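You operate a simulated robot arm through the tools that you are given. There is no shell and no other tool. Be economical: measure what you need, move in short steps, check, and stop when the job is done.

You are at the controls of a simulated robot arm. One attempt, no reset.

## Task
Take jar D5's temperature: cooling block from 17C up, else READY.
Fine: rinse the thermometer in the blue cup and put it back.
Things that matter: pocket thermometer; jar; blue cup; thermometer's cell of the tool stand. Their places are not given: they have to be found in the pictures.

The check looks at the end state, three seconds after you hand in, the way a careful person would. Anything else that was tipped, shoved, dropped, spilled or broken makes it a failure.

## Robot
A 6-joint arm with a two-finger parallel gripper, fixed in place. Base frame: the origin is at the foot of the arm, x ahead of it, y to its left, z up; the work surface is at about z = 0. Readings come in m, degrees, newtons and seconds.
With the tool pointing down near the work surface it reaches from about 0.14 to 0.58 m from the base axis. Its first joint turns from -66.0 to 66.0 degrees. Payload 2.1 kg.
Tool frame: the origin (TCP) lies between the finger pads and is the grasp point; the fingertips stand 0.03 m ahead of it; z points along the fingers, y is the line along which they close. Largest opening 0.094 m; finger width 0.028, thickness 0.01; the body of the gripper, 0.05 by 0.096 m, starts 0.055 m behind the TCP.
Orientation is that of the tool frame in the base frame, as [roll, pitch, yaw] about the fixed x, y, z axes, in that order (R = Rz(yaw) Ry(pitch) Rx(roll)). With the fingers straight down and closing along the base's y, the tool's x points along the base's -x, its y along +y and its z along -z.

## Interface
- The arm moves only by the tool send_rows. Its argument "targets" is a list of rows, each a list of 7 numbers: the shift along the base's x, y, z in m, then the turn, a rotation vector about the base's x, y, z in degrees, then the gripper command, from -1 (shut) to 1 (fully open), values between in proportion. In form: [[dx, dy, dz, rx, ry, rz, hand], ...]. A call has 1 to 20 rows; each row shifts and turns the commanded pose from where the row before left it. Rows are played at 5 a second. More than 0.05 m and 8.6 degrees between two rows, or a gripper value outside its range, and nothing of the call is played. Where a pose cannot be reached the arm comes as near as it can. A force on the tool above 40 N (or 10 N above the force at the start of the call, whichever is more), or a blocked arm, ends the call early, and 0.2 s more pass. The fingers move at their own pace (about 0.072 m/s each) and stop on an object; they squeeze with about 27 N. The grip force told is the motor's: it shows also when the fingers shut on nothing. Time passes only in rows, and 0.2 s behind the last, so rows that do not move let the fingers close. It gives the time, the measured TCP pose, the force on the tool (base axes), the opening and the grip force at its end, in the units of the frame above (readings bear some noise).
- Cameras (640 x 400 px; columns grow to the right, rows downward): "scene" is fixed at [0.0667, -0.3788, 0.4938]; the picture's right is [0.68, -0.74, 0.00], its down [-0.36, -0.33, -0.87] and it looks along [0.64, 0.59, -0.49] (base axes); focal length 214 px, centre (320, 200). "wrist" rides on the gripper at [-0.037, 0, -0.058] in the tool frame; the picture's right is [0.00, -1.00, 0.00], its down [0.97, 0.00, -0.24] and it looks along [0.24, 0.00, 0.97] (tool axes); focal length 218 px, centre (320, 200).
- get_image(camera): a new picture of that camera. It takes no simulated time.
- pixel_to_xyz(camera, pixels): there is no depth. For up to 12 entries [column, row, z] of the newest picture of that camera ("zoom" is the newest enlarged one), the place [x, y] in the base frame at which the ray of that pixel passes the height z, good to about 0.002 m. It takes no simulated time.
- enlarge(camera, box): a new picture of the part [left, top, right, bottom] of that camera's present view, enlarged. It takes no simulated time.
- job_done(): hands the job in; it is judged then, once.

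Work in short steps. Measure before you move; look again where a grasp or a placing could have gone wrong, and mend it. You have 80 turns and 38 pictures in all, those below and enlarged ones among them. Open the gripper and draw the arm clear of the work before you hand the job in, unless the task says otherwise; then end with one line.

The tools are called after "Call:" by a JSON object that holds its "fn" and its "kwargs". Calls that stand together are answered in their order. send_rows: Moves the arm, as the interface text tells. Its arguments: {"type":"object","properties":{"targets":{"type":"array","items":{"type":"array","items":{"type":"number"}}}},"required":["targets"]} The other tools are called the same way: get_image (camera) takes a picture; pixel_to_xyz (camera, pixels) gives the place at which the rays of pixels pass given heights; enlarge (camera, box) takes an enlarged picture of a part of a camera's view; job_done () hands the job in.

At the start:

```text
time: 0.0
tcp_pos: [0.2767, -0.2272, 0.4331]
orientation: [179.9, 0.0, 180.0]
wrist_force: [0.5, -0.2, -0.1]
grip_width: 0.0939
grasp_force: 0.0
```

scene: 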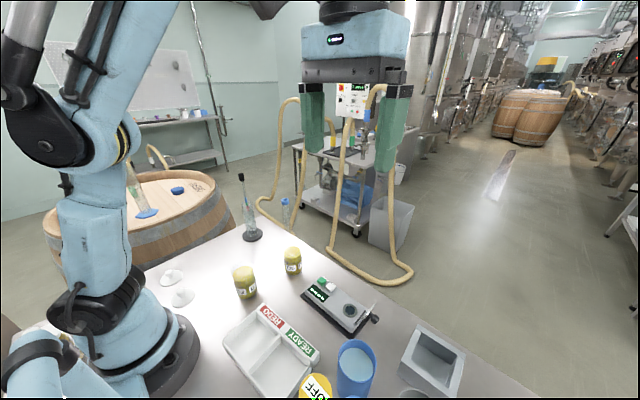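
wrist: 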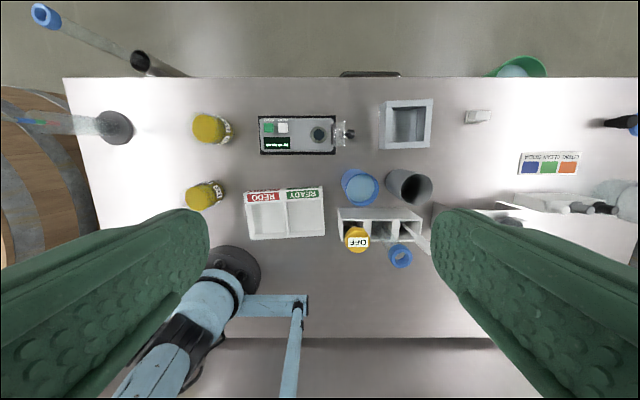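

The wrist view shows two yellow-lidded jars (~210,128 and 205,195), an instrument (297,135), a tray REDO/READY (285,212), a blue cup (360,187), a grey cup (408,187), a tool stand (380,225) and a grey block (405,125). I enlarge these to read the labels.

Call:
{"fn": "enlarge", "kwargs": {"camera": "wrist", "box": [320, 80, 480, 280]}}

Call:
{"fn": "enlarge", "kwargs": {"camera": "wrist", "box": [170, 90, 350, 250]}}

Call:
{"fn": "enlarge", "kwargs": {"camera": "scene", "box": [220, 230, 480, 400]}}

```text
2.00 times, centred on (400, 180) of wrist
```

zoom: 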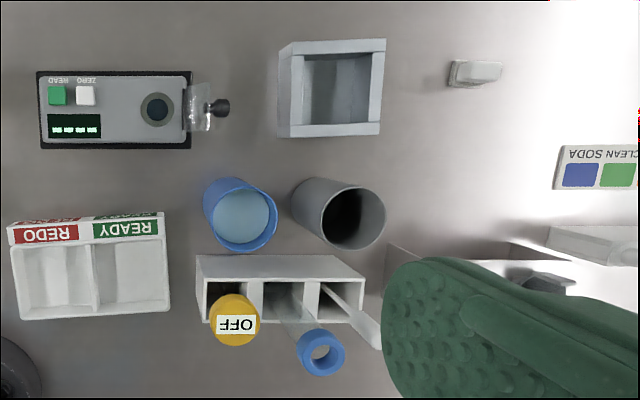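

```text
2.50 times, centred on (260, 170) of wrist
```

zoom: 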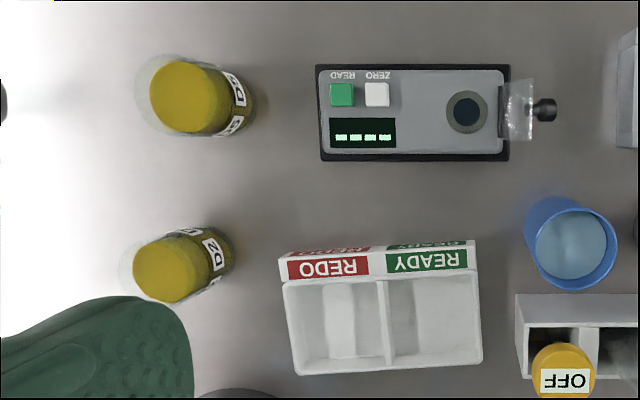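

```text
2.35 times, centred on (350, 315) of scene
```

zoom: 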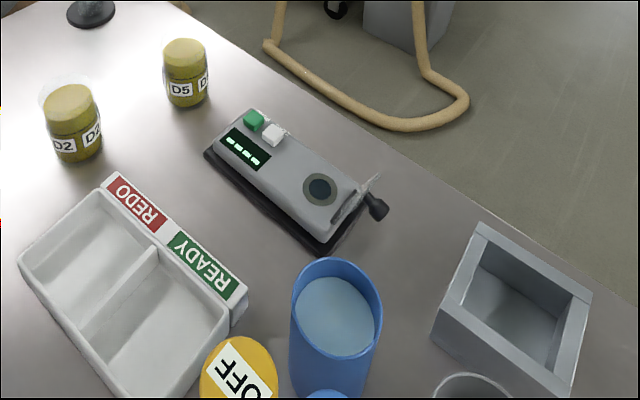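

The D5 jar is the farther one (wrist 210,128). The yellow "OFF" head at (357,240) is likely the thermometer. I measure positions at assumed heights.

Call:
{"fn": "pixel_to_xyz", "kwargs": {"camera": "wrist", "pixels": [[210, 128, 0.05], [205, 195, 0.05], [357, 240, 0.12], [357, 240, 0.18], [360, 187, 0.09], [408, 187, 0.08], [405, 125, 0.05], [303, 212, 0.02], [400, 256, 0.12], [337, 220, 0.06], [422, 220, 0.06], [297, 135, 0.04]]}}

Call:
{"fn": "pixel_to_xyz", "kwargs": {"camera": "scene", "pixels": [[292, 254, 0.06], [292, 272, 0.0], [316, 386, 0.12], [316, 386, 0.16], [357, 352, 0.09]]}}

```text
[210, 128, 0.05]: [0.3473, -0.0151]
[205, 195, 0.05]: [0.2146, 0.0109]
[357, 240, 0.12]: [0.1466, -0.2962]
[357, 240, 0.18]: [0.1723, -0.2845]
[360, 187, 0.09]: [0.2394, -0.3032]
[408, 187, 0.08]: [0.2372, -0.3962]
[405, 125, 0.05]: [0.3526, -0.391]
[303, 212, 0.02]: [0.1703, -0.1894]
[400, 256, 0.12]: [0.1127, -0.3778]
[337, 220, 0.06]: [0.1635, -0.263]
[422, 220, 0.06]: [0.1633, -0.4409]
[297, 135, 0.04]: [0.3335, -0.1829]
```

```text
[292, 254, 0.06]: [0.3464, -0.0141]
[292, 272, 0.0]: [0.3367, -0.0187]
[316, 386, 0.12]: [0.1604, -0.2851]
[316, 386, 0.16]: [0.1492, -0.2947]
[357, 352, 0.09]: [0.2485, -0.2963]
```

Head triangulates to about (0.155,-0.290,0.14). I move above the stand for a closer look.

Call:
{"fn": "send_rows", "kwargs": {"targets": [[-0.025, -0.015, -0.03, 0, 0, 0, 1], [-0.025, -0.015, -0.03, 0, 0, 0, 1], [-0.025, -0.015, -0.03, 0, 0, 0, 1], [-0.025, -0.018, -0.03, 0, 0, 0, 1], [0, 0, 0, 0, 0, 0, 1]]}}

Call:
{"fn": "get_image", "kwargs": {"camera": "wrist"}}

Call:
{"fn": "get_image", "kwargs": {"camera": "scene"}}

```text
time: 1.2
tcp_pos: [0.1764, -0.2906, 0.313]
orientation: [-179.9, 0.0, 180.0]
wrist_force: [-1.0, 0.6, 0.0]
grip_width: 0.0939
grasp_force: 0.0
```

```text
32 pictures are left
```

wrist: 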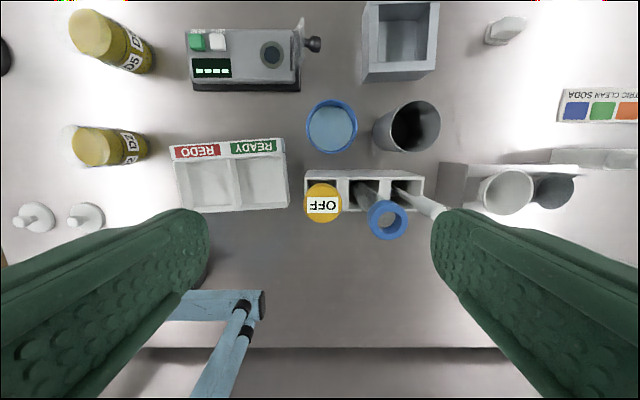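

```text
31 pictures are left
```

scene: 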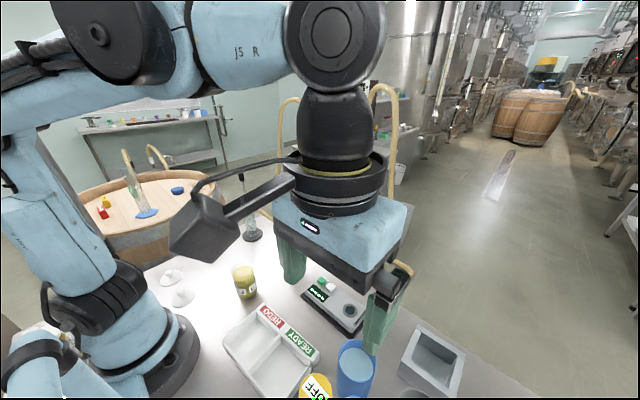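

Head now at wrist (322,203), ring tool at (388,220). I enlarge the stand and measure heights.

Call:
{"fn": "pixel_to_xyz", "kwargs": {"camera": "wrist", "pixels": [[323, 203, 0.14], [323, 203, 0.12], [388, 220, 0.14], [388, 220, 0.16], [332, 112, 0.09], [305, 178, 0.06], [424, 178, 0.06], [349, 195, 0.06], [341, 203, 0.14], [304, 203, 0.14]]}}

Call:
{"fn": "enlarge", "kwargs": {"camera": "wrist", "box": [280, 90, 440, 250]}}

Call:
{"fn": "enlarge", "kwargs": {"camera": "wrist", "box": [0, 0, 180, 240]}}

```text
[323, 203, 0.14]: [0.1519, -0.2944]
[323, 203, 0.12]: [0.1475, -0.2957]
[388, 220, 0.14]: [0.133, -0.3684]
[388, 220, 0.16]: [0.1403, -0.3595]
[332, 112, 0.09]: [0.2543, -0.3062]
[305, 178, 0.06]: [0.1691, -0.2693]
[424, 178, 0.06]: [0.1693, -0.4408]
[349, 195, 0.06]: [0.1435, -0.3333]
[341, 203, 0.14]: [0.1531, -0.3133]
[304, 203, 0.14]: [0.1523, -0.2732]
```

```text
2.50 times, centred on (360, 170) of wrist
```

zoom: 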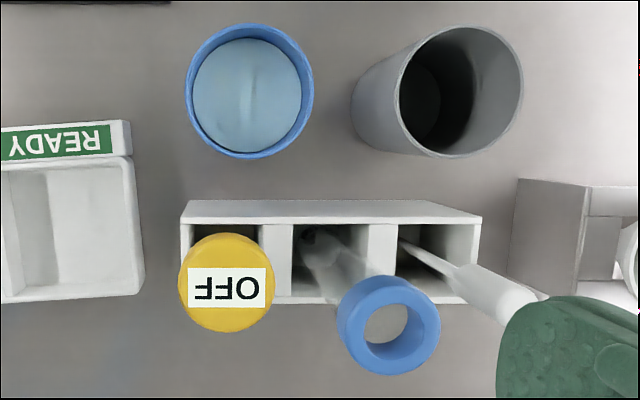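

```text
1.67 times, centred on (90, 120) of wrist
```

zoom: 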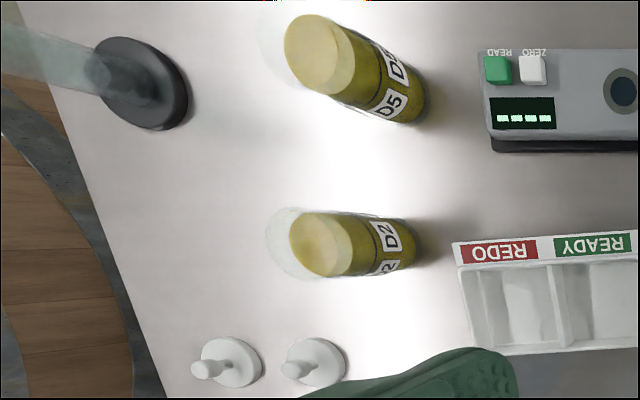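

The jars are open glass with juice in them. I check the thermometer's side in the scene view.

Call:
{"fn": "enlarge", "kwargs": {"camera": "scene", "box": [270, 330, 400, 400]}}

```text
4.92 times, centred on (335, 365) of scene
```

zoom: 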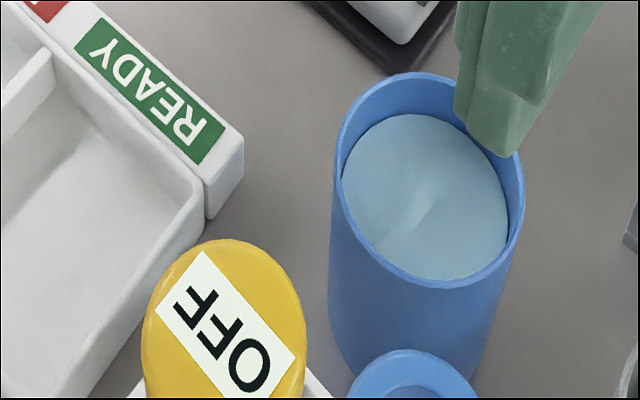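

I rotate the tool 90° so the fingers close along x (clear of the ring tool), and lower a bit.

Call:
{"fn": "send_rows", "kwargs": {"targets": [[-0.002, 0.01, -0.005, 0, 0, 8.2, 1], [-0.002, 0.01, -0.005, 0, 0, 8.2, 1], [-0.002, 0.01, -0.005, 0, 0, 8.2, 1], [-0.002, 0.01, -0.005, 0, 0, 8.2, 1], [-0.002, 0.01, -0.005, 0, 0, 8.2, 1], [-0.002, 0.01, -0.005, 0, 0, 8.2, 1], [-0.002, 0.01, -0.005, 0, 0, 8.2, 1], [-0.002, 0, -0.005, 0, 0, 8.2, 1], [-0.002, 0, -0.005, 0, 0, 8.2, 1], [-0.002, 0, -0.005, 0, 0, 8.2, 1], [-0.003, 0, -0.01, 0, 0, 8, 1], [0, 0, 0, 0, 0, 0, 1]]}}

Call:
{"fn": "get_image", "kwargs": {"camera": "wrist"}}

```text
time: 3.8
tcp_pos: [0.1529, -0.2207, 0.2528]
orientation: [180.0, 0.0, -89.9]
wrist_force: [-0.3, 0.1, 0.3]
grip_width: 0.094
grasp_force: 0.0
```

```text
27 pictures are left
```

wrist: 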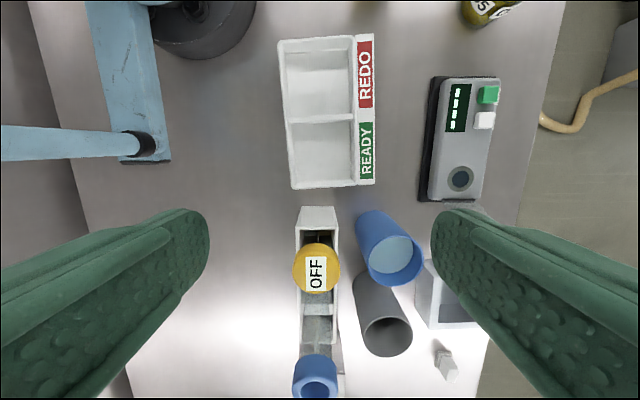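

I tilt the tool a bit to see the side of the thermometer and stand.

Call:
{"fn": "send_rows", "kwargs": {"targets": [[0, 0.02, 0, -8, 0, 0, 1], [0, 0.02, 0, -8, 0, 0, 1], [0, 0.02, 0, -8, 0, 0, 1], [0, 0.01, 0, -8, 0, 0, 1], [0, 0.01, -0.02, -8, 0, 0, 1], [0, 0, -0.02, -8, 0, 0, 1], [0, 0, 0, 0, 0, 0, 1]]}}

Call:
{"fn": "get_image", "kwargs": {"camera": "wrist"}}

```text
time: 5.2
tcp_pos: [0.1266, -0.1762, 0.2336]
orientation: [179.9, -44.5, -103.5]
wrist_force: [0.5, 0.5, 0.0]
grip_width: 0.0937
grasp_force: 0.1
stopped in row 6: the arm was blocked; the commanded pose is now the measured one
```

```text
26 pictures are left
```

wrist: 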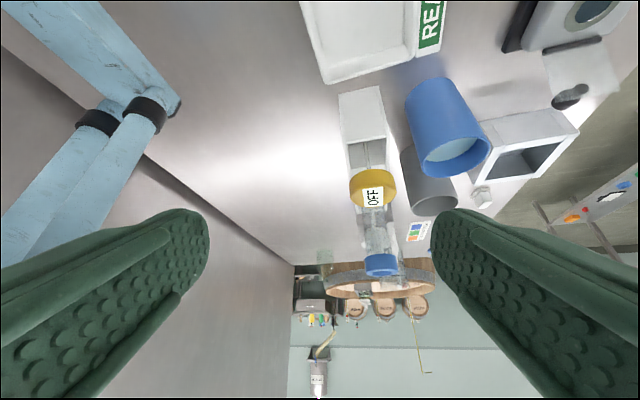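

The arm stopped (limit); the view is oblique enough. I enlarge the thermometer around (375,190).

Call:
{"fn": "enlarge", "kwargs": {"camera": "wrist", "box": [320, 70, 500, 290]}}

```text
1.82 times, centred on (410, 180) of wrist
```

zoom: 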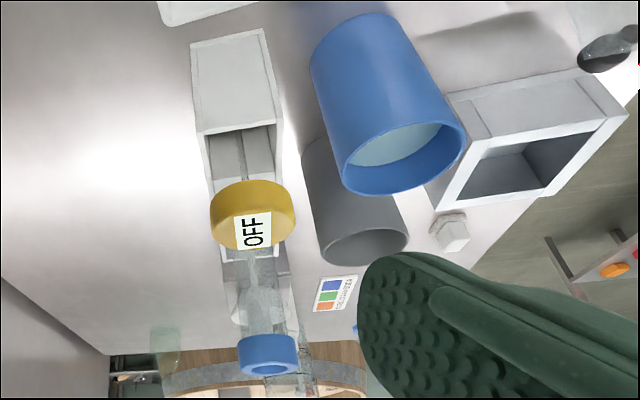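

The head is a thick disc (~0.038 dia) on a thin stem in the first cell. I bring the tool back vertical, with yaw -90, over the head.

Call:
{"fn": "send_rows", "kwargs": {"targets": [[0.004, -0.01, 0.005, 7.22, -1.73, 0, 1], [0.004, -0.01, 0.005, 7.22, -1.73, 0, 1], [0.004, -0.01, 0.005, 7.22, -1.73, 0, 1], [0.004, -0.01, 0.0, 7.22, -1.73, 0, 1], [0.004, -0.01, 0, 7.22, -1.73, 0, 1], [0.003, -0.01, 0, 7.22, -1.73, 0, 1], [0.002, -0.01, 0, 0, 0, 6.75, 1], [0.001, -0.01, 0, 0, 0, 6.75, 1], [0, 0, 0, 0, 0, 0, 1]]}}

Call:
{"fn": "get_image", "kwargs": {"camera": "wrist"}}

```text
time: 7.2
tcp_pos: [0.1513, -0.255, 0.2488]
orientation: [-180.0, 0.1, -89.8]
wrist_force: [-1.0, 0.4, -0.4]
grip_width: 0.094
grasp_force: 0.1
```

```text
24 pictures are left
```

wrist: 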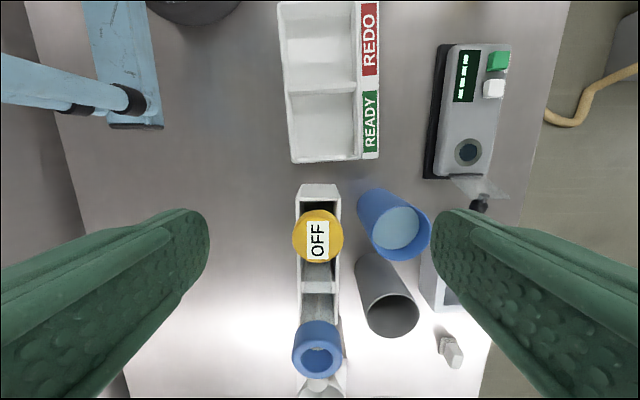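

Head centre now (317,236). I triangulate.

Call:
{"fn": "pixel_to_xyz", "kwargs": {"camera": "wrist", "pixels": [[317, 236, 0.14], [317, 236, 0.13], [292, 236, 0.14], [343, 236, 0.14], [404, 228, 0.09], [302, 190, 0.065], [340, 190, 0.065], [316, 325, 0.065], [317, 360, 0.14]]}}

```text
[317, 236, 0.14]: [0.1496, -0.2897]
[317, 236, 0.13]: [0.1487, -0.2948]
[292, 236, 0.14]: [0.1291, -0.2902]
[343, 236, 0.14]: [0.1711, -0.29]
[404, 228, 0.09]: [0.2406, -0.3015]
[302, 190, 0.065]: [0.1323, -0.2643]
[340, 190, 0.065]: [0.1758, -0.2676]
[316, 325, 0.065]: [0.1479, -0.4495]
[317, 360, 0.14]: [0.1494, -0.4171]
```

Head at about (0.149,-0.292). I pre-narrow the gripper to ~0.06, descend to TCP z≈0.18 first, and check.

Call:
{"fn": "send_rows", "kwargs": {"targets": [[-0.001, -0.012, -0.02, 0, 0, 0, 0.3], [-0.001, -0.012, -0.02, 0, 0, 0, 0.3], [0, -0.012, -0.02, 0, 0, 0, 0.3], [0, 0, -0.008, 0, 0, 0, 0.3], [0, 0, 0, 0, 0, 0, 0.3]]}}

Call:
{"fn": "get_image", "kwargs": {"camera": "wrist"}}

```text
time: 8.4
tcp_pos: [0.1496, -0.29, 0.1801]
orientation: [-180.0, 0.0, -89.8]
wrist_force: [0.4, -0.4, -0.8]
grip_width: 0.061
grasp_force: 0.0
```

```text
23 pictures are left
```

wrist: 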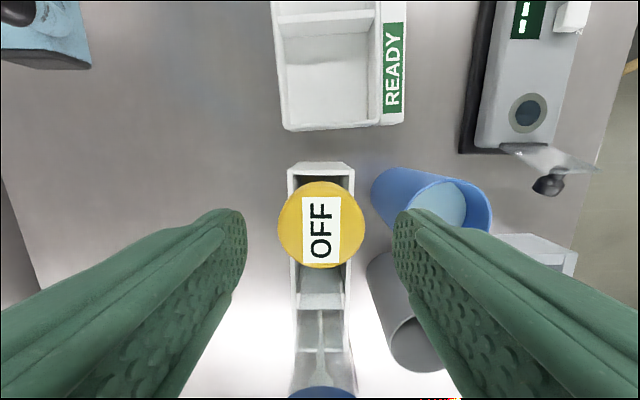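

The head is centred between the fingers. I descend to z≈0.132 and close.

Call:
{"fn": "send_rows", "kwargs": {"targets": [[0, 0, -0.016, 0, 0, 0, 0.3], [0, 0, -0.016, 0, 0, 0, 0.3], [0, 0, -0.016, 0, 0, 0, 0.3], [0, 0, 0, 0, 0, 0, 0.3], [0, 0, 0, 0, 0, 0, -1], [0, 0, 0, 0, 0, 0, -1], [0, 0, 0, 0, 0, 0, -1], [0, 0, 0, 0, 0, 0, -1]]}}

Call:
{"fn": "get_image", "kwargs": {"camera": "wrist"}}

```text
time: 10.2
tcp_pos: [0.1491, -0.2889, 0.1309]
orientation: [-179.9, 0.0, -89.8]
wrist_force: [0.0, -0.7, 0.0]
grip_width: 0.0422
grasp_force: 27.4
```

```text
22 pictures are left
```

wrist: 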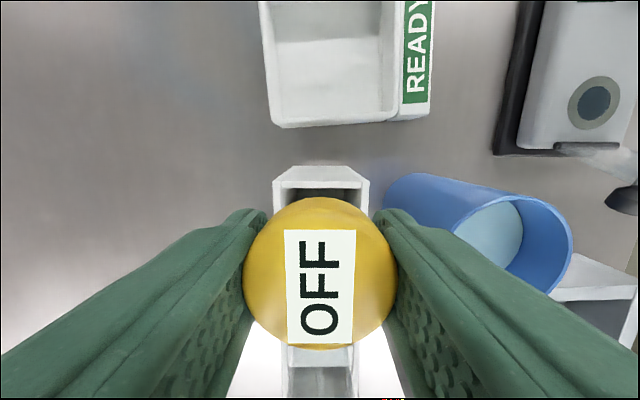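

Gripped at 42 mm. I lift straight up 0.15 m.

Call:
{"fn": "send_rows", "kwargs": {"targets": [[0, 0, 0.025, 0, 0, 0, -1], [0, 0, 0.025, 0, 0, 0, -1], [0, 0, 0.025, 0, 0, 0, -1], [0, 0, 0.03, 0, 0, 0, -1], [0, 0, 0.03, 0, 0, 0, -1], [0, 0, 0.03, 0, 0, 0, -1], [0, 0, 0.02, 0, 0, 0, -1], [0, 0, 0, 0, 0, 0, -1]]}}

Call:
{"fn": "get_image", "kwargs": {"camera": "scene"}}

```text
time: 12.0
tcp_pos: [0.1496, -0.2905, 0.3186]
orientation: [-179.9, 0.0, -89.8]
wrist_force: [-0.5, -0.6, -0.9]
grip_width: 0.0419
grasp_force: 27.0
```

```text
21 pictures are left
```

scene: 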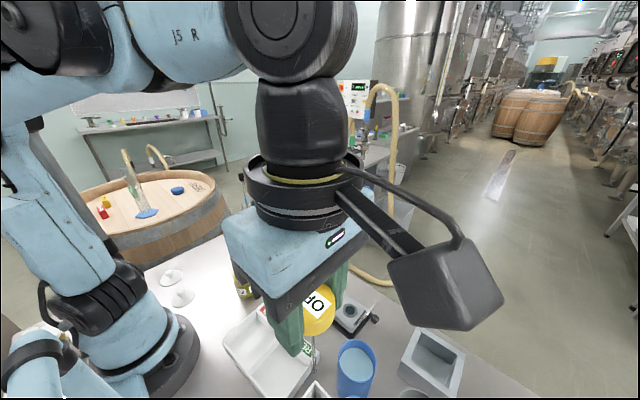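

The probe hangs under the head around (316,350). I enlarge to find the tip.

Call:
{"fn": "enlarge", "kwargs": {"camera": "scene", "box": [270, 270, 400, 400]}}

```text
3.08 times, centred on (335, 335) of scene
```

zoom: 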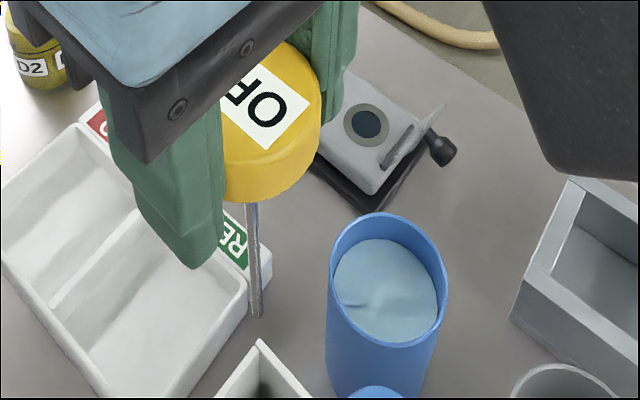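

The tip is at zoom (257,317) and the stem meets the head near (250,203); I find their heights using the known x,y.

Call:
{"fn": "pixel_to_xyz", "kwargs": {"camera": "zoom", "pixels": [[257, 317, 0.2], [257, 317, 0.22], [257, 317, 0.24], [250, 203, 0.28], [250, 203, 0.3], [388, 290, 0.09], [388, 270, 0.1]]}}

```text
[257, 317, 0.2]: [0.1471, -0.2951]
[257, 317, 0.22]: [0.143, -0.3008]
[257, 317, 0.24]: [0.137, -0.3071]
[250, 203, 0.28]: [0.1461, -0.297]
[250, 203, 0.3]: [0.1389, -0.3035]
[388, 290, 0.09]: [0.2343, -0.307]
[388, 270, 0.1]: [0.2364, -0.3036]
```

Tip is ~0.127 below the TCP. I travel high to over jar D5 (~0.347,-0.0145).

Call:
{"fn": "send_rows", "kwargs": {"targets": [[0.0247, 0.0345, 0, 0, 0, 0, -1], [0.0247, 0.0345, 0, 0, 0, 0, -1], [0.0247, 0.0345, 0, 0, 0, 0, -1], [0.0247, 0.0345, 0, 0, 0, 0, -1], [0.0247, 0.0345, 0, 0, 0, 0, -1], [0.0247, 0.0345, 0, 0, 0, 0, -1], [0.0247, 0.0345, 0, 0, 0, 0, -1], [0.0247, 0.0345, 0, 0, 0, 0, -1], [0, 0, 0, 0, 0, 0, -1]]}}

Call:
{"fn": "get_image", "kwargs": {"camera": "wrist"}}

Call:
{"fn": "enlarge", "kwargs": {"camera": "scene", "box": [210, 160, 370, 310]}}

```text
time: 14.0
tcp_pos: [0.3486, -0.0144, 0.3168]
orientation: [180.0, 0.1, -89.9]
wrist_force: [-0.3, -0.2, -0.3]
grip_width: 0.0418
grasp_force: 26.7
```

```text
19 pictures are left
```

wrist: 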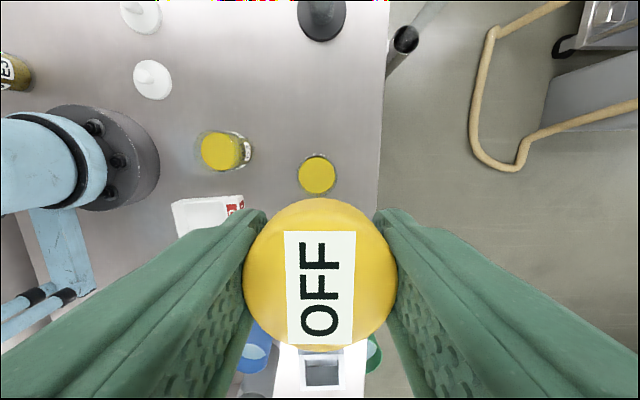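

```text
2.67 times, centred on (290, 235) of scene
```

zoom: 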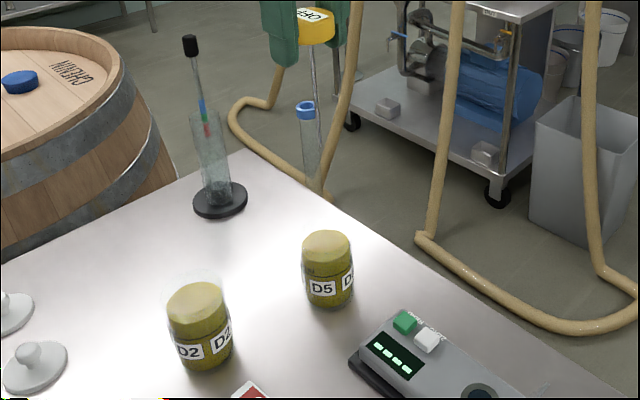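

The jar surface appears at wrist (317,174) and scene zoom (326,240). I triangulate the jar and the tip (zoom ~(322,192)).

Call:
{"fn": "pixel_to_xyz", "kwargs": {"camera": "wrist", "pixels": [[317, 174, 0.05], [317, 174, 0.06], [298, 174, 0.055], [336, 174, 0.055], [317, 154, 0.055], [317, 195, 0.055]]}}

Call:
{"fn": "pixel_to_xyz", "kwargs": {"camera": "zoom", "pixels": [[326, 245, 0.055], [328, 308, 0.0], [321, 192, 0.18], [321, 192, 0.2], [326, 230, 0.06]]}}

```text
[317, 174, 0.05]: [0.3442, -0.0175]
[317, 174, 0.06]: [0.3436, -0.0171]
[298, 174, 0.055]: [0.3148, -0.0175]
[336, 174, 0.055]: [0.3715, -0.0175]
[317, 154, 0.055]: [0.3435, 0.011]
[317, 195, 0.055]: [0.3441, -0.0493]
```

```text
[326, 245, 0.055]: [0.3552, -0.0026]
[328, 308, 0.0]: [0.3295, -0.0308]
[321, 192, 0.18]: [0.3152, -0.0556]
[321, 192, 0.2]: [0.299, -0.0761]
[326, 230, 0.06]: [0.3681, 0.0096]
```

Jar centre ≈(0.345,-0.017). I shift slightly and descend to TCP z≈0.22 (tip ≈0.09, above the rim), then check.

Call:
{"fn": "send_rows", "kwargs": {"targets": [[-0.003, -0.002, -0.025, 0, 0, 0, -1], [0, 0, -0.025, 0, 0, 0, -1], [0, 0, -0.025, 0, 0, 0, -1], [0, 0, -0.022, 0, 0, 0, -1], [0, 0, 0, 0, 0, 0, -1]]}}

Call:
{"fn": "enlarge", "kwargs": {"camera": "scene", "box": [230, 160, 350, 290]}}

```text
time: 15.2
tcp_pos: [0.3447, -0.0165, 0.2191]
orientation: [-179.9, 0.1, -89.8]
wrist_force: [1.1, 0.1, -0.1]
grip_width: 0.042
grasp_force: 27.1
```

```text
3.08 times, centred on (290, 225) of scene
```

zoom: 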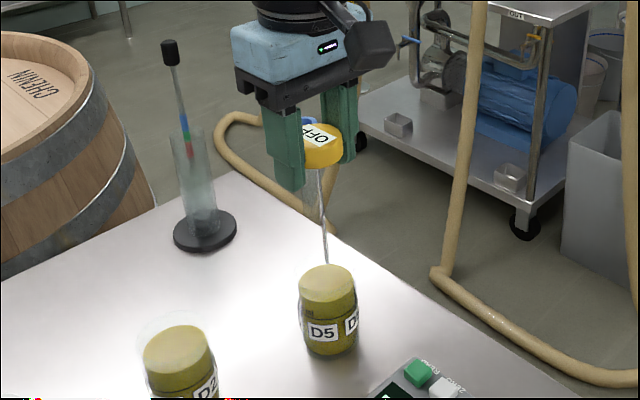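

Tip at zoom (327,263), right over the jar. I compute its height.

Call:
{"fn": "pixel_to_xyz", "kwargs": {"camera": "zoom", "pixels": [[327, 263, 0.07], [327, 263, 0.08], [327, 263, 0.09], [319, 168, 0.18], [328, 283, 0.055], [328, 300, 0.055]]}}

```text
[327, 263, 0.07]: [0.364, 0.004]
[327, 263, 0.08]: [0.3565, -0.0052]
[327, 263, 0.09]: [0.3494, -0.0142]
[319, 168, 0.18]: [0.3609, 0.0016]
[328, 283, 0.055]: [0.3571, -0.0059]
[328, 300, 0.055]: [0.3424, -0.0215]
```

Tip ≈0.092 (offset 0.127). I lower to TCP z≈0.147 (tip ≈0.02) and wait.

Call:
{"fn": "send_rows", "kwargs": {"targets": [[0, 0, -0.02, 0, 0, 0, -1], [0, 0, -0.02, 0, 0, 0, -1], [0, 0, -0.016, 0, 0, 0, -1], [0, 0, -0.015, 0, 0, 0, -1], [0, 0, 0, 0, 0, 0, -1], [0, 0, 0, 0, 0, 0, -1], [0, 0, 0, 0, 0, 0, -1], [0, 0, 0, 0, 0, 0, -1], [0, 0, 0, 0, 0, 0, -1], [0, 0, 0, 0, 0, 0, -1], [0, 0, 0, 0, 0, 0, -1], [0, 0, 0, 0, 0, 0, -1], [0, 0, 0, 0, 0, 0, -1], [0, 0, 0, 0, 0, 0, -1]]}}

Call:
{"fn": "get_image", "kwargs": {"camera": "wrist"}}

```text
time: 18.2
tcp_pos: [0.3455, -0.0164, 0.1498]
orientation: [-179.9, 0.1, -89.8]
wrist_force: [-0.1, 0.1, -0.4]
grip_width: 0.0419
grasp_force: 26.9
```

```text
16 pictures are left
```

wrist: 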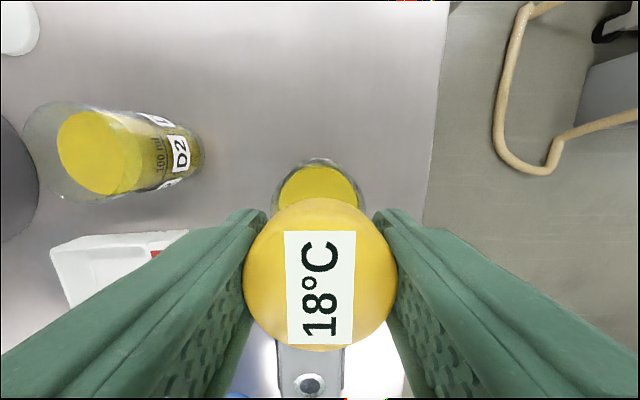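

It reads 18°C; I wait longer to ensure it is settled.

Call:
{"fn": "send_rows", "kwargs": {"targets": [[0, 0, 0, 0, 0, 0, -1], [0, 0, 0, 0, 0, 0, -1], [0, 0, 0, 0, 0, 0, -1], [0, 0, 0, 0, 0, 0, -1], [0, 0, 0, 0, 0, 0, -1], [0, 0, 0, 0, 0, 0, -1], [0, 0, 0, 0, 0, 0, -1], [0, 0, 0, 0, 0, 0, -1], [0, 0, 0, 0, 0, 0, -1], [0, 0, 0, 0, 0, 0, -1], [0, 0, 0, 0, 0, 0, -1], [0, 0, 0, 0, 0, 0, -1], [0, 0, 0, 0, 0, 0, -1], [0, 0, 0, 0, 0, 0, -1], [0, 0, 0, 0, 0, 0, -1], [0, 0, 0, 0, 0, 0, -1], [0, 0, 0, 0, 0, 0, -1], [0, 0, 0, 0, 0, 0, -1], [0, 0, 0, 0, 0, 0, -1], [0, 0, 0, 0, 0, 0, -1]]}}

Call:
{"fn": "enlarge", "kwargs": {"camera": "wrist", "box": [220, 140, 420, 360]}}

```text
time: 22.4
tcp_pos: [0.3453, -0.0169, 0.1489]
orientation: [180.0, 0.1, -89.8]
wrist_force: [0.3, -0.2, 0.1]
grip_width: 0.0419
grasp_force: 26.9
```

```text
1.82 times, centred on (320, 250) of wrist
```

zoom: 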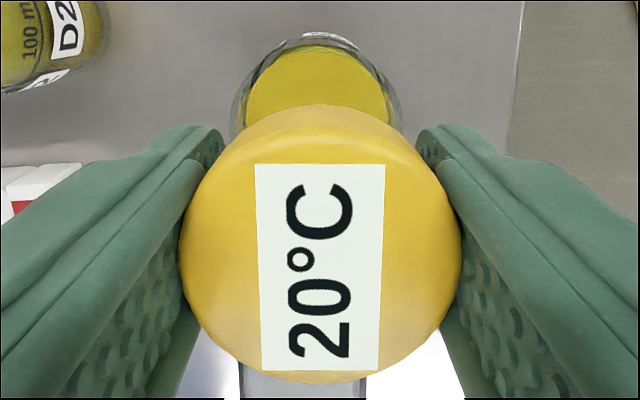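

It went from 18 to 20, still drifting; I wait more.

Call:
{"fn": "send_rows", "kwargs": {"targets": [[0, 0, 0, 0, 0, 0, -1], [0, 0, 0, 0, 0, 0, -1], [0, 0, 0, 0, 0, 0, -1], [0, 0, 0, 0, 0, 0, -1], [0, 0, 0, 0, 0, 0, -1], [0, 0, 0, 0, 0, 0, -1], [0, 0, 0, 0, 0, 0, -1], [0, 0, 0, 0, 0, 0, -1], [0, 0, 0, 0, 0, 0, -1], [0, 0, 0, 0, 0, 0, -1], [0, 0, 0, 0, 0, 0, -1], [0, 0, 0, 0, 0, 0, -1], [0, 0, 0, 0, 0, 0, -1], [0, 0, 0, 0, 0, 0, -1], [0, 0, 0, 0, 0, 0, -1], [0, 0, 0, 0, 0, 0, -1], [0, 0, 0, 0, 0, 0, -1], [0, 0, 0, 0, 0, 0, -1], [0, 0, 0, 0, 0, 0, -1], [0, 0, 0, 0, 0, 0, -1]]}}

Call:
{"fn": "get_image", "kwargs": {"camera": "wrist"}}

```text
time: 26.6
tcp_pos: [0.3458, -0.018, 0.1479]
orientation: [-179.9, 0.0, -89.8]
wrist_force: [-0.3, -0.2, 0.8]
grip_width: 0.0419
grasp_force: 27.1
```

```text
14 pictures are left
```

wrist: 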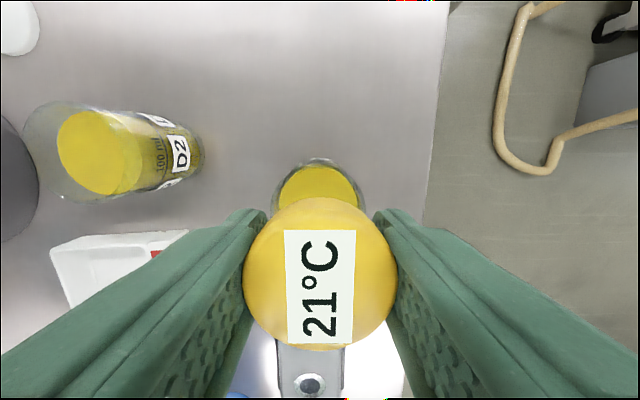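

Monotonic rise to 21°C: clearly ≥17, so D5 goes to the cooling block. I lift out, pause, and move high toward the blue cup.

Call:
{"fn": "send_rows", "kwargs": {"targets": [[0, 0, 0.02, 0, 0, 0, -1], [0, 0, 0.02, 0, 0, 0, -1], [0, 0, 0.02, 0, 0, 0, -1], [0, 0, 0.02, 0, 0, 0, -1], [0, 0, 0, 0, 0, 0, -1], [0, 0, 0, 0, 0, 0, -1], [0, 0, 0.03, 0, 0, 0, -1], [0, 0, 0.04, 0, 0, 0, -1], [-0.0153, -0.041, 0, 0, 0, 0, -1], [-0.0153, -0.041, 0, 0, 0, 0, -1], [-0.0153, -0.041, 0, 0, 0, 0, -1], [-0.0153, -0.041, 0, 0, 0, 0, -1], [-0.0153, -0.041, 0, 0, 0, 0, -1], [-0.0153, -0.041, 0, 0, 0, 0, -1], [-0.0153, -0.041, 0, 0, 0, 0, -1], [0, 0, 0, 0, 0, 0, -1]]}}

Call:
{"fn": "get_image", "kwargs": {"camera": "scene"}}

Call:
{"fn": "get_image", "kwargs": {"camera": "wrist"}}

```text
time: 30.0
tcp_pos: [0.2359, -0.3044, 0.2991]
orientation: [-179.9, 0.1, -89.8]
wrist_force: [0.3, -0.1, -0.7]
grip_width: 0.0421
grasp_force: 27.2
```

```text
13 pictures are left
```

scene: 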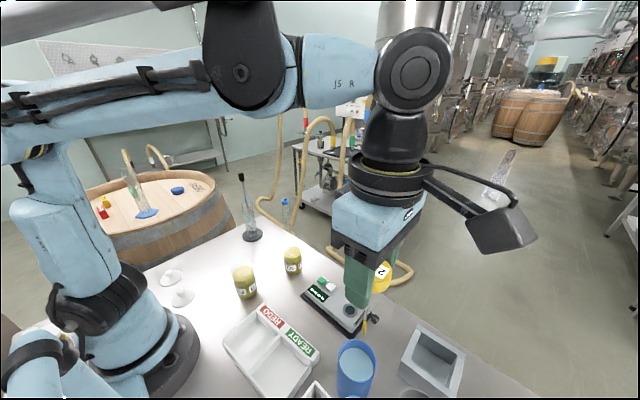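

```text
12 pictures are left
```

wrist: 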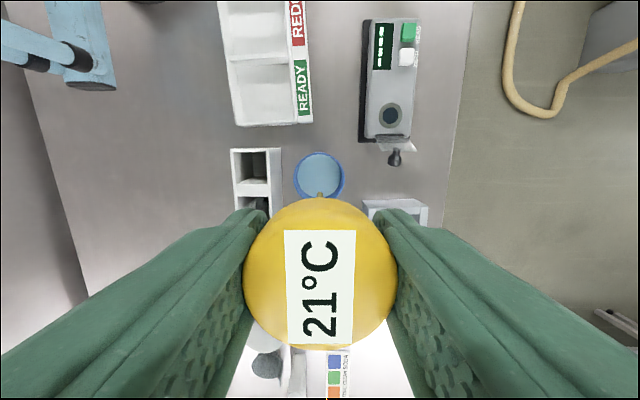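

The cup rim is centred near wrist (319,177), scene rim approx (357,357). I triangulate.

Call:
{"fn": "pixel_to_xyz", "kwargs": {"camera": "wrist", "pixels": [[319, 177, 0.08], [319, 177, 0.1], [293, 177, 0.1], [346, 177, 0.1], [319, 152, 0.1], [319, 152, 0.08]]}}

Call:
{"fn": "pixel_to_xyz", "kwargs": {"camera": "scene", "pixels": [[357, 361, 0.08], [357, 361, 0.1], [337, 361, 0.1], [376, 361, 0.1], [357, 339, 0.1], [357, 383, 0.1]]}}

```text
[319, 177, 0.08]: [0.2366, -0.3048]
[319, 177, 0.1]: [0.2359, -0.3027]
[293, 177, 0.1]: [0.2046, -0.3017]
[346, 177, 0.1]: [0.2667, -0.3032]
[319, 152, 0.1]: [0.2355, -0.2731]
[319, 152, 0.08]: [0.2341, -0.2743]
```

```text
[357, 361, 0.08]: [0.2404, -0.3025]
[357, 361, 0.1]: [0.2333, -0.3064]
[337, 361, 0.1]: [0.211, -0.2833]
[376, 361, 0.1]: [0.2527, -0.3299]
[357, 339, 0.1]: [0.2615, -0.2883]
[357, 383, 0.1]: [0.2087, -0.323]
```

The TCP is over the cup centre. I dip the probe to tip ≈0.025, swirl a little, and lift.

Call:
{"fn": "send_rows", "kwargs": {"targets": [[0, 0, -0.03, 0, 0, 0, -1], [0, 0, -0.03, 0, 0, 0, -1], [0, 0, -0.03, 0, 0, 0, -1], [0, 0, -0.03, 0, 0, 0, -1], [0, 0, -0.026, 0, 0, 0, -1], [0, 0, 0, 0, 0, 0, -1], [0.005, 0, 0, 0, 0, 0, -1], [-0.01, 0, 0, 0, 0, 0, -1], [0.01, 0, 0, 0, 0, 0, -1], [-0.01, 0, 0, 0, 0, 0, -1], [0.01, 0, 0, 0, 0, 0, -1], [-0.005, 0, 0, 0, 0, 0, -1], [0, 0, 0, 0, 0, 0, -1], [0, 0, 0, 0, 0, 0, -1], [0, 0, 0, 0, 0, 0, -1], [0, 0, 0, 0, 0, 0, -1], [0, 0, 0, 0, 0, 0, -1], [0, 0, 0, 0, 0, 0, -1]]}}

Call:
{"fn": "get_image", "kwargs": {"camera": "scene"}}

```text
time: 33.8
tcp_pos: [0.2373, -0.3046, 0.1526]
orientation: [-179.9, 0.1, -89.8]
wrist_force: [-0.3, 0.0, 0.6]
grip_width: 0.042
grasp_force: 27.5
```

```text
11 pictures are left
```

scene: 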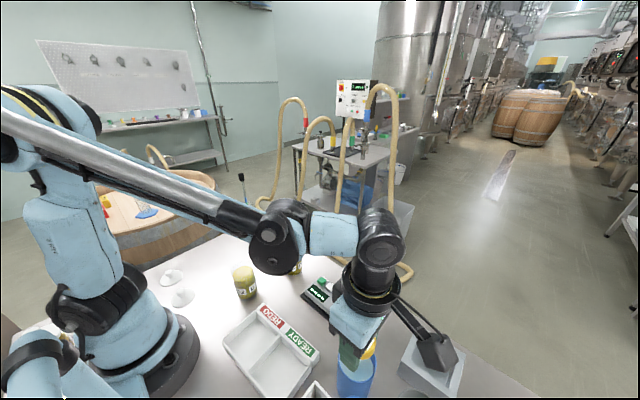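

Probe is in the cup. I hold a moment, lift, let it drip, and go back over the cell at (0.149,-0.290).

Call:
{"fn": "send_rows", "kwargs": {"targets": [[0, 0, 0, 0, 0, 0, -1], [0, 0, 0, 0, 0, 0, -1], [0, 0, 0, 0, 0, 0, -1], [0, 0, 0, 0, 0, 0, -1], [0, 0, 0.025, 0, 0, 0, -1], [0, 0, 0.03, 0, 0, 0, -1], [0, 0, 0.03, 0, 0, 0, -1], [0, 0, 0, 0, 0, 0, -1], [0, 0, 0, 0, 0, 0, -1], [0, 0, 0, 0, 0, 0, -1], [0, 0, 0.03, 0, 0, 0, -1], [0, 0, 0.03, 0, 0, 0, -1], [-0.03, 0.005, 0.01, 0, 0, 0, -1], [-0.03, 0.005, 0, 0, 0, 0, -1], [-0.028, 0.005, 0, 0, 0, 0, -1], [0, 0, 0, 0, 0, 0, -1], [0, 0, -0.03, 0, 0, 0, -1], [0, 0, -0.03, 0, 0, 0, -1], [0, 0, 0, 0, 0, 0, -1]]}}

Call:
{"fn": "enlarge", "kwargs": {"camera": "scene", "box": [270, 270, 400, 400]}}

```text
time: 37.8
tcp_pos: [0.1496, -0.2878, 0.2476]
orientation: [-179.9, 0.0, -89.8]
wrist_force: [0.3, 0.1, -1.0]
grip_width: 0.042
grasp_force: 27.3
```

```text
3.08 times, centred on (335, 335) of scene
```

zoom: 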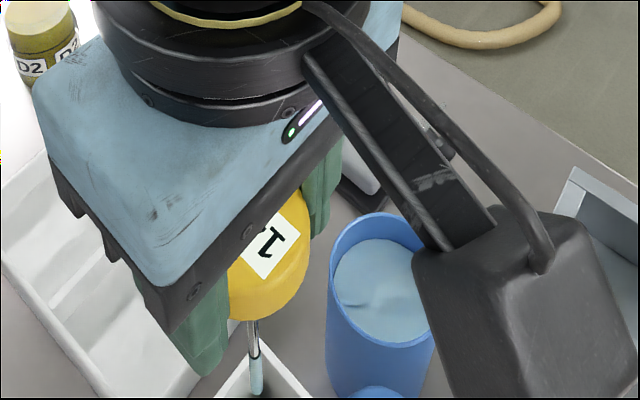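

The tip hangs over the cell opening. I lower to the original height, slightly corrected in y.

Call:
{"fn": "send_rows", "kwargs": {"targets": [[0, -0.001, -0.02, 0, 0, 0, -1], [0, 0, -0.02, 0, 0, 0, -1], [0, 0, -0.02, 0, 0, 0, -1], [0, 0, -0.02, 0, 0, 0, -1], [0, 0, -0.02, 0, 0, 0, -1], [0, 0, -0.014, 0, 0, 0, -1], [0, 0, 0, 0, 0, 0, -1]]}}

```text
time: 39.4
tcp_pos: [0.1484, -0.2894, 0.1329]
orientation: [-179.9, 0.0, -89.9]
wrist_force: [-1.3, 1.0, 0.0]
grip_width: 0.0422
grasp_force: 27.1
```

No contact force; I lower 1.5 mm more, open to the same narrow width, and raise.

Call:
{"fn": "send_rows", "kwargs": {"targets": [[0, 0, -0.0015, 0, 0, 0, -1], [0, 0, 0, 0, 0, 0, -1], [0, 0, 0, 0, 0, 0, 0.3], [0, 0, 0, 0, 0, 0, 0.3], [0, 0, 0, 0, 0, 0, 0.3], [0, 0, 0, 0, 0, 0, 0.3], [0, 0, 0.02, 0, 0, 0, 0.3], [0, 0, 0.03, 0, 0, 0, 0.3], [0, 0, 0.03, 0, 0, 0, 0.3], [0, 0, 0.04, 0, 0, 0, 0.3], [0, 0, 0, 0, 0, 0, 0.3]]}}

Call:
{"fn": "get_image", "kwargs": {"camera": "wrist"}}

```text
time: 41.8
tcp_pos: [0.1493, -0.2899, 0.2522]
orientation: [-179.9, 0.1, -89.9]
wrist_force: [-0.8, 0.0, 0.9]
grip_width: 0.0609
grasp_force: 0.1
```

```text
9 pictures are left
```

wrist: 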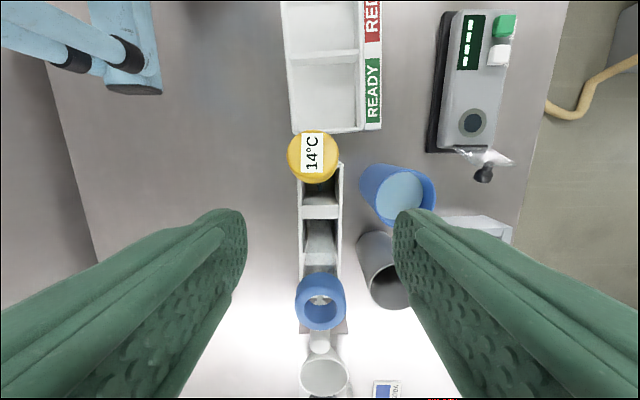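

The head is now at (314,156), further +y than before: it leans. I enlarge and look from the scene.

Call:
{"fn": "enlarge", "kwargs": {"camera": "wrist", "box": [260, 110, 380, 350]}}

Call:
{"fn": "enlarge", "kwargs": {"camera": "scene", "box": [260, 320, 380, 400]}}

Call:
{"fn": "pixel_to_xyz", "kwargs": {"camera": "wrist", "pixels": [[314, 156, 0.14], [314, 156, 0.13]]}}

```text
1.67 times, centred on (320, 230) of wrist
```

zoom: 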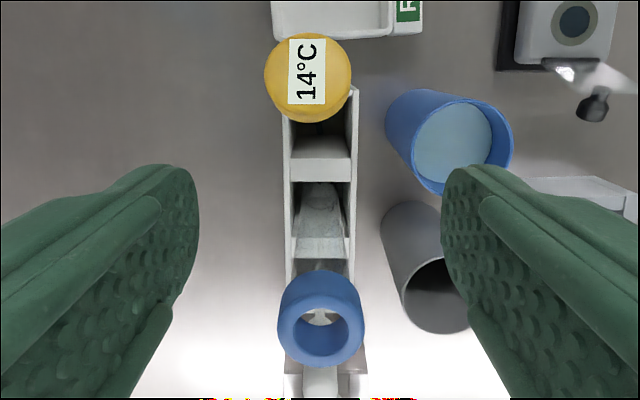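

```text
5.00 times, centred on (320, 360) of scene
```

zoom: 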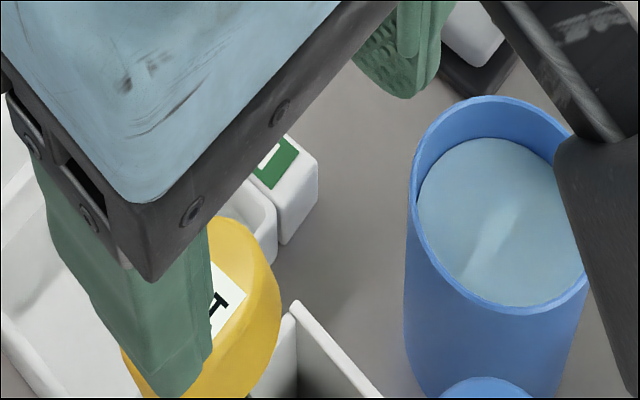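

```text
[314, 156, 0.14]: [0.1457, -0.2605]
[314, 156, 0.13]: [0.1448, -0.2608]
```

The thermometer leans but rests in its cell. Next I inspect the cooling block from above and, with the arm away, the stand in the scene view.

Call:
{"fn": "send_rows", "kwargs": {"targets": [[0, 0, 0.04, 0, 0, 0, 0.5], [0.04, -0.008, 0.01, 0, 0, 0, 0.9], [0.041, -0.008, 0, 0, 0, 0, 1], [0.041, -0.008, 0, 0, 0, 0, 1], [0.041, -0.008, 0, 0, 0, 0, 1], [0.041, -0.008, 0, 0, 0, 0, 1], [0, 0, 0, 0, 0, 0, 1]]}}

Call:
{"fn": "get_image", "kwargs": {"camera": "wrist"}}

Call:
{"fn": "enlarge", "kwargs": {"camera": "scene", "box": [220, 240, 480, 400]}}

```text
time: 43.4
tcp_pos: [0.3549, -0.3294, 0.3026]
orientation: [-179.9, 0.0, -89.9]
wrist_force: [0.4, 0.6, -0.4]
grip_width: 0.0942
grasp_force: 0.1
```

```text
6 pictures are left
```

wrist: 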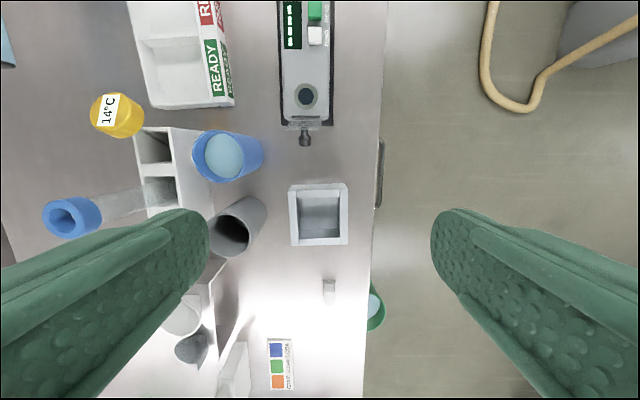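

```text
2.46 times, centred on (350, 320) of scene
```

zoom: 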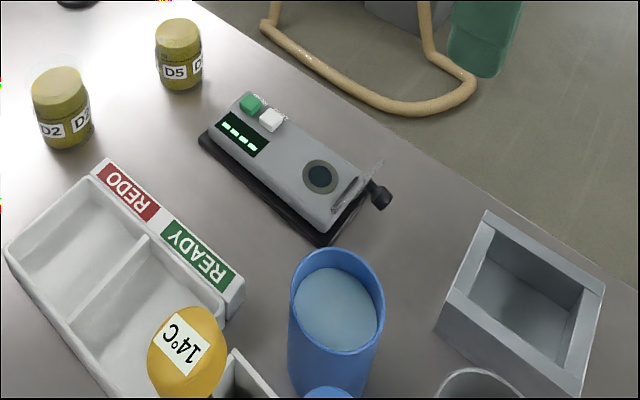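

I measure the thermometer head and block in both views.

Call:
{"fn": "pixel_to_xyz", "kwargs": {"camera": "wrist", "pixels": [[117, 115, 0.11], [117, 115, 0.13], [289, 184, 0.05], [348, 183, 0.05], [348, 246, 0.05], [290, 247, 0.05], [297, 192, 0.05], [339, 192, 0.05], [339, 238, 0.05], [299, 238, 0.05]]}}

Call:
{"fn": "pixel_to_xyz", "kwargs": {"camera": "zoom", "pixels": [[186, 345, 0.11], [186, 345, 0.13], [487, 212, 0.05], [605, 288, 0.05], [487, 212, 0.07], [605, 288, 0.07], [235, 352, 0.065], [178, 30, 0.06], [178, 20, 0.07], [181, 90, 0.0], [156, 50, 0.04], [202, 50, 0.04]]}}

```text
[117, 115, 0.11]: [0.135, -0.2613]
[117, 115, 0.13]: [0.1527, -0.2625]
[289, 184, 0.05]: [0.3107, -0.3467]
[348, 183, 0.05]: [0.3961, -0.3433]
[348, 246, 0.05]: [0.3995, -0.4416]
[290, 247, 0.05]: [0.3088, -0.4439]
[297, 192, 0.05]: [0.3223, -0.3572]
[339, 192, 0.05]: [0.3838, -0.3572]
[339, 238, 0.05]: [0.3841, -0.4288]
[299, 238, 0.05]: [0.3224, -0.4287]
```

```text
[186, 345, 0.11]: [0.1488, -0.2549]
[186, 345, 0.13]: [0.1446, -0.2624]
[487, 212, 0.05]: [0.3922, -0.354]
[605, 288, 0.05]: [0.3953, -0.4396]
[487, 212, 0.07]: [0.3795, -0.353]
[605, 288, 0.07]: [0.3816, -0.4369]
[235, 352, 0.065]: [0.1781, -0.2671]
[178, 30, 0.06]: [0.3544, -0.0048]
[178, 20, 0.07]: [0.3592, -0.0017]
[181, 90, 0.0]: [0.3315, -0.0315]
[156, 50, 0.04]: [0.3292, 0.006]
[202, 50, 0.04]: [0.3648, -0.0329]
```

The block's edges are ambiguous; I enlarge it in the wrist view.

Call:
{"fn": "enlarge", "kwargs": {"camera": "wrist", "box": [270, 165, 370, 265]}}

```text
4.00 times, centred on (320, 215) of wrist
```

zoom: 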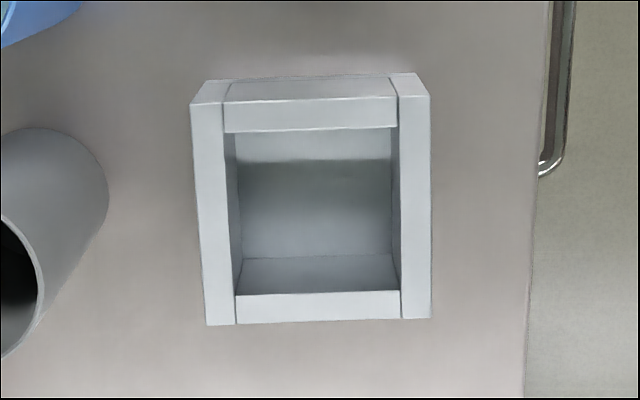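

Now the rim is clear: inner top edges rows 130/295, columns ~228/398; floor edge row 258; base edge row 78, top outer edge row 102.

Call:
{"fn": "pixel_to_xyz", "kwargs": {"camera": "zoom", "pixels": [[310, 130, 0.05], [310, 295, 0.05], [230, 212, 0.05], [398, 212, 0.05], [310, 102, 0.05], [310, 78, 0.0], [310, 323, 0.05], [198, 212, 0.05], [431, 212, 0.05], [318, 258, 0.005], [310, 102, 0.04], [310, 323, 0.04]]}}

```text
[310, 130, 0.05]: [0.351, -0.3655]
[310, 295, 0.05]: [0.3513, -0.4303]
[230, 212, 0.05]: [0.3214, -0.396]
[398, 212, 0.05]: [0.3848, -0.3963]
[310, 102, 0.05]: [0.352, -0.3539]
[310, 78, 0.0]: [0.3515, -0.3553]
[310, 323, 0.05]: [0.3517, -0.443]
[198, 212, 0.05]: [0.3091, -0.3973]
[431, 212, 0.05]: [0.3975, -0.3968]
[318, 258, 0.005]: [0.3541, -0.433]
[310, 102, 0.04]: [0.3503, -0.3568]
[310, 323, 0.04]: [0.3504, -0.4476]
```

Block: top z≈0.045, floor ≈0.005, cavity ~65 mm square centred at (0.353,-0.400). I go to jar D5 with open fingers and stop above it to check centring.

Call:
{"fn": "send_rows", "kwargs": {"targets": [[-0.001, 0.039, 0, 0, 0, 0, 1], [-0.001, 0.039, 0, 0, 0, 0, 1], [-0.001, 0.039, 0, 0, 0, 0, 1], [-0.001, 0.039, 0, 0, 0, 0, 1], [-0.001, 0.039, 0, 0, 0, 0, 1], [-0.001, 0.039, 0, 0, 0, 0, 1], [-0.002, 0.039, 0, 0, 0, 0, 1], [-0.002, 0.039, 0, 0, 0, 0, 1], [0, 0, -0.04, 0, 0, 0, 1], [0, 0, -0.04, 0, 0, 0, 1], [0, 0, -0.04, 0, 0, 0, 1], [0, 0, 0, 0, 0, 0, 1]]}}

Call:
{"fn": "get_image", "kwargs": {"camera": "wrist"}}

```text
time: 46.0
tcp_pos: [0.3422, -0.016, 0.1826]
orientation: [-180.0, 0.1, -89.9]
wrist_force: [0.4, -0.4, 0.4]
grip_width: 0.0938
grasp_force: 0.0
```

```text
3 pictures are left
```

wrist: 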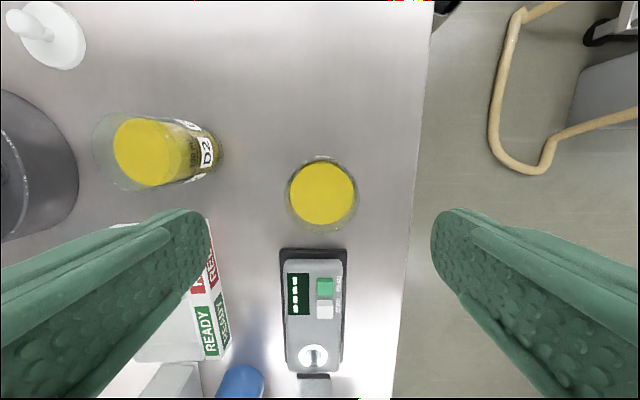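

Liquid centre at (322,193); glass rim spans columns 284–358, rows ~156–236. I measure.

Call:
{"fn": "pixel_to_xyz", "kwargs": {"camera": "wrist", "pixels": [[322, 193, 0.055], [322, 193, 0.05], [284, 195, 0.075], [358, 195, 0.075], [321, 236, 0.075], [321, 155, 0.0], [321, 155, 0.075], [289, 193, 0.055], [355, 193, 0.055], [283, 270, 0.04]]}}

```text
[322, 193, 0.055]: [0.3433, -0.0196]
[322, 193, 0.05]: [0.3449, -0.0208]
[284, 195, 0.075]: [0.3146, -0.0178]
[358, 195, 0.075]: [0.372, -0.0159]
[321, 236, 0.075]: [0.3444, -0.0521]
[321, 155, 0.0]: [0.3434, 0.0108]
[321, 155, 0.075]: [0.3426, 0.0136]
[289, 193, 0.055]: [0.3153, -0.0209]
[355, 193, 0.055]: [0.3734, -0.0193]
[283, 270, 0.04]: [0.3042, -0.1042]
```

Jar centre ≈(0.344,-0.0195), diameter ≈57 mm. I correct, descend to TCP z≈0.078 and close on the jar's upper part.

Call:
{"fn": "send_rows", "kwargs": {"targets": [[0.0015, -0.0035, -0.02, 0, 0, 0, 1], [0, 0, -0.03, 0, 0, 0, 1], [0, 0, -0.03, 0, 0, 0, 1], [0, 0, -0.024, 0, 0, 0, 1], [0, 0, 0, 0, 0, 0, 1], [0, 0, 0, 0, 0, 0, 0.4], [0, 0, 0, 0, 0, 0, 0.3], [0, 0, 0, 0, 0, 0, -1], [0, 0, 0, 0, 0, 0, -1], [0, 0, 0, 0, 0, 0, -1], [0, 0, 0, 0, 0, 0, -1]]}}

```text
time: 48.4
tcp_pos: [0.3433, -0.0229, 0.0781]
orientation: [-179.9, 0.0, -89.8]
wrist_force: [-0.4, 0.4, -0.6]
grip_width: 0.0554
grasp_force: 26.5
```

Jar gripped at 55.4 mm. I lift gently and check readings.

Call:
{"fn": "send_rows", "kwargs": {"targets": [[0, 0, 0.005, 0, 0, 0, -1], [0, 0, 0.01, 0, 0, 0, -1], [0, 0, 0.02, 0, 0, 0, -1], [0, 0, 0.025, 0, 0, 0, -1], [0, 0, 0.025, 0, 0, 0, -1], [0, 0, 0.02, 0, 0, 0, -1], [0, 0, 0.01, 0, 0, 0, -1], [0, 0, 0, 0, 0, 0, -1], [0, 0, 0, 0, 0, 0, -1]]}}

Call:
{"fn": "get_image", "kwargs": {"camera": "wrist"}}

```text
time: 50.4
tcp_pos: [0.3427, -0.0214, 0.1926]
orientation: [-179.9, 0.1, -89.9]
wrist_force: [0.1, 0.4, 0.6]
grip_width: 0.0003
grasp_force: 26.8
```

```text
2 pictures are left
```

wrist: 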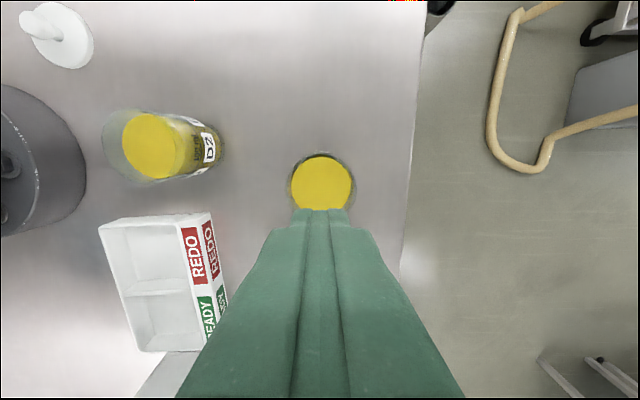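

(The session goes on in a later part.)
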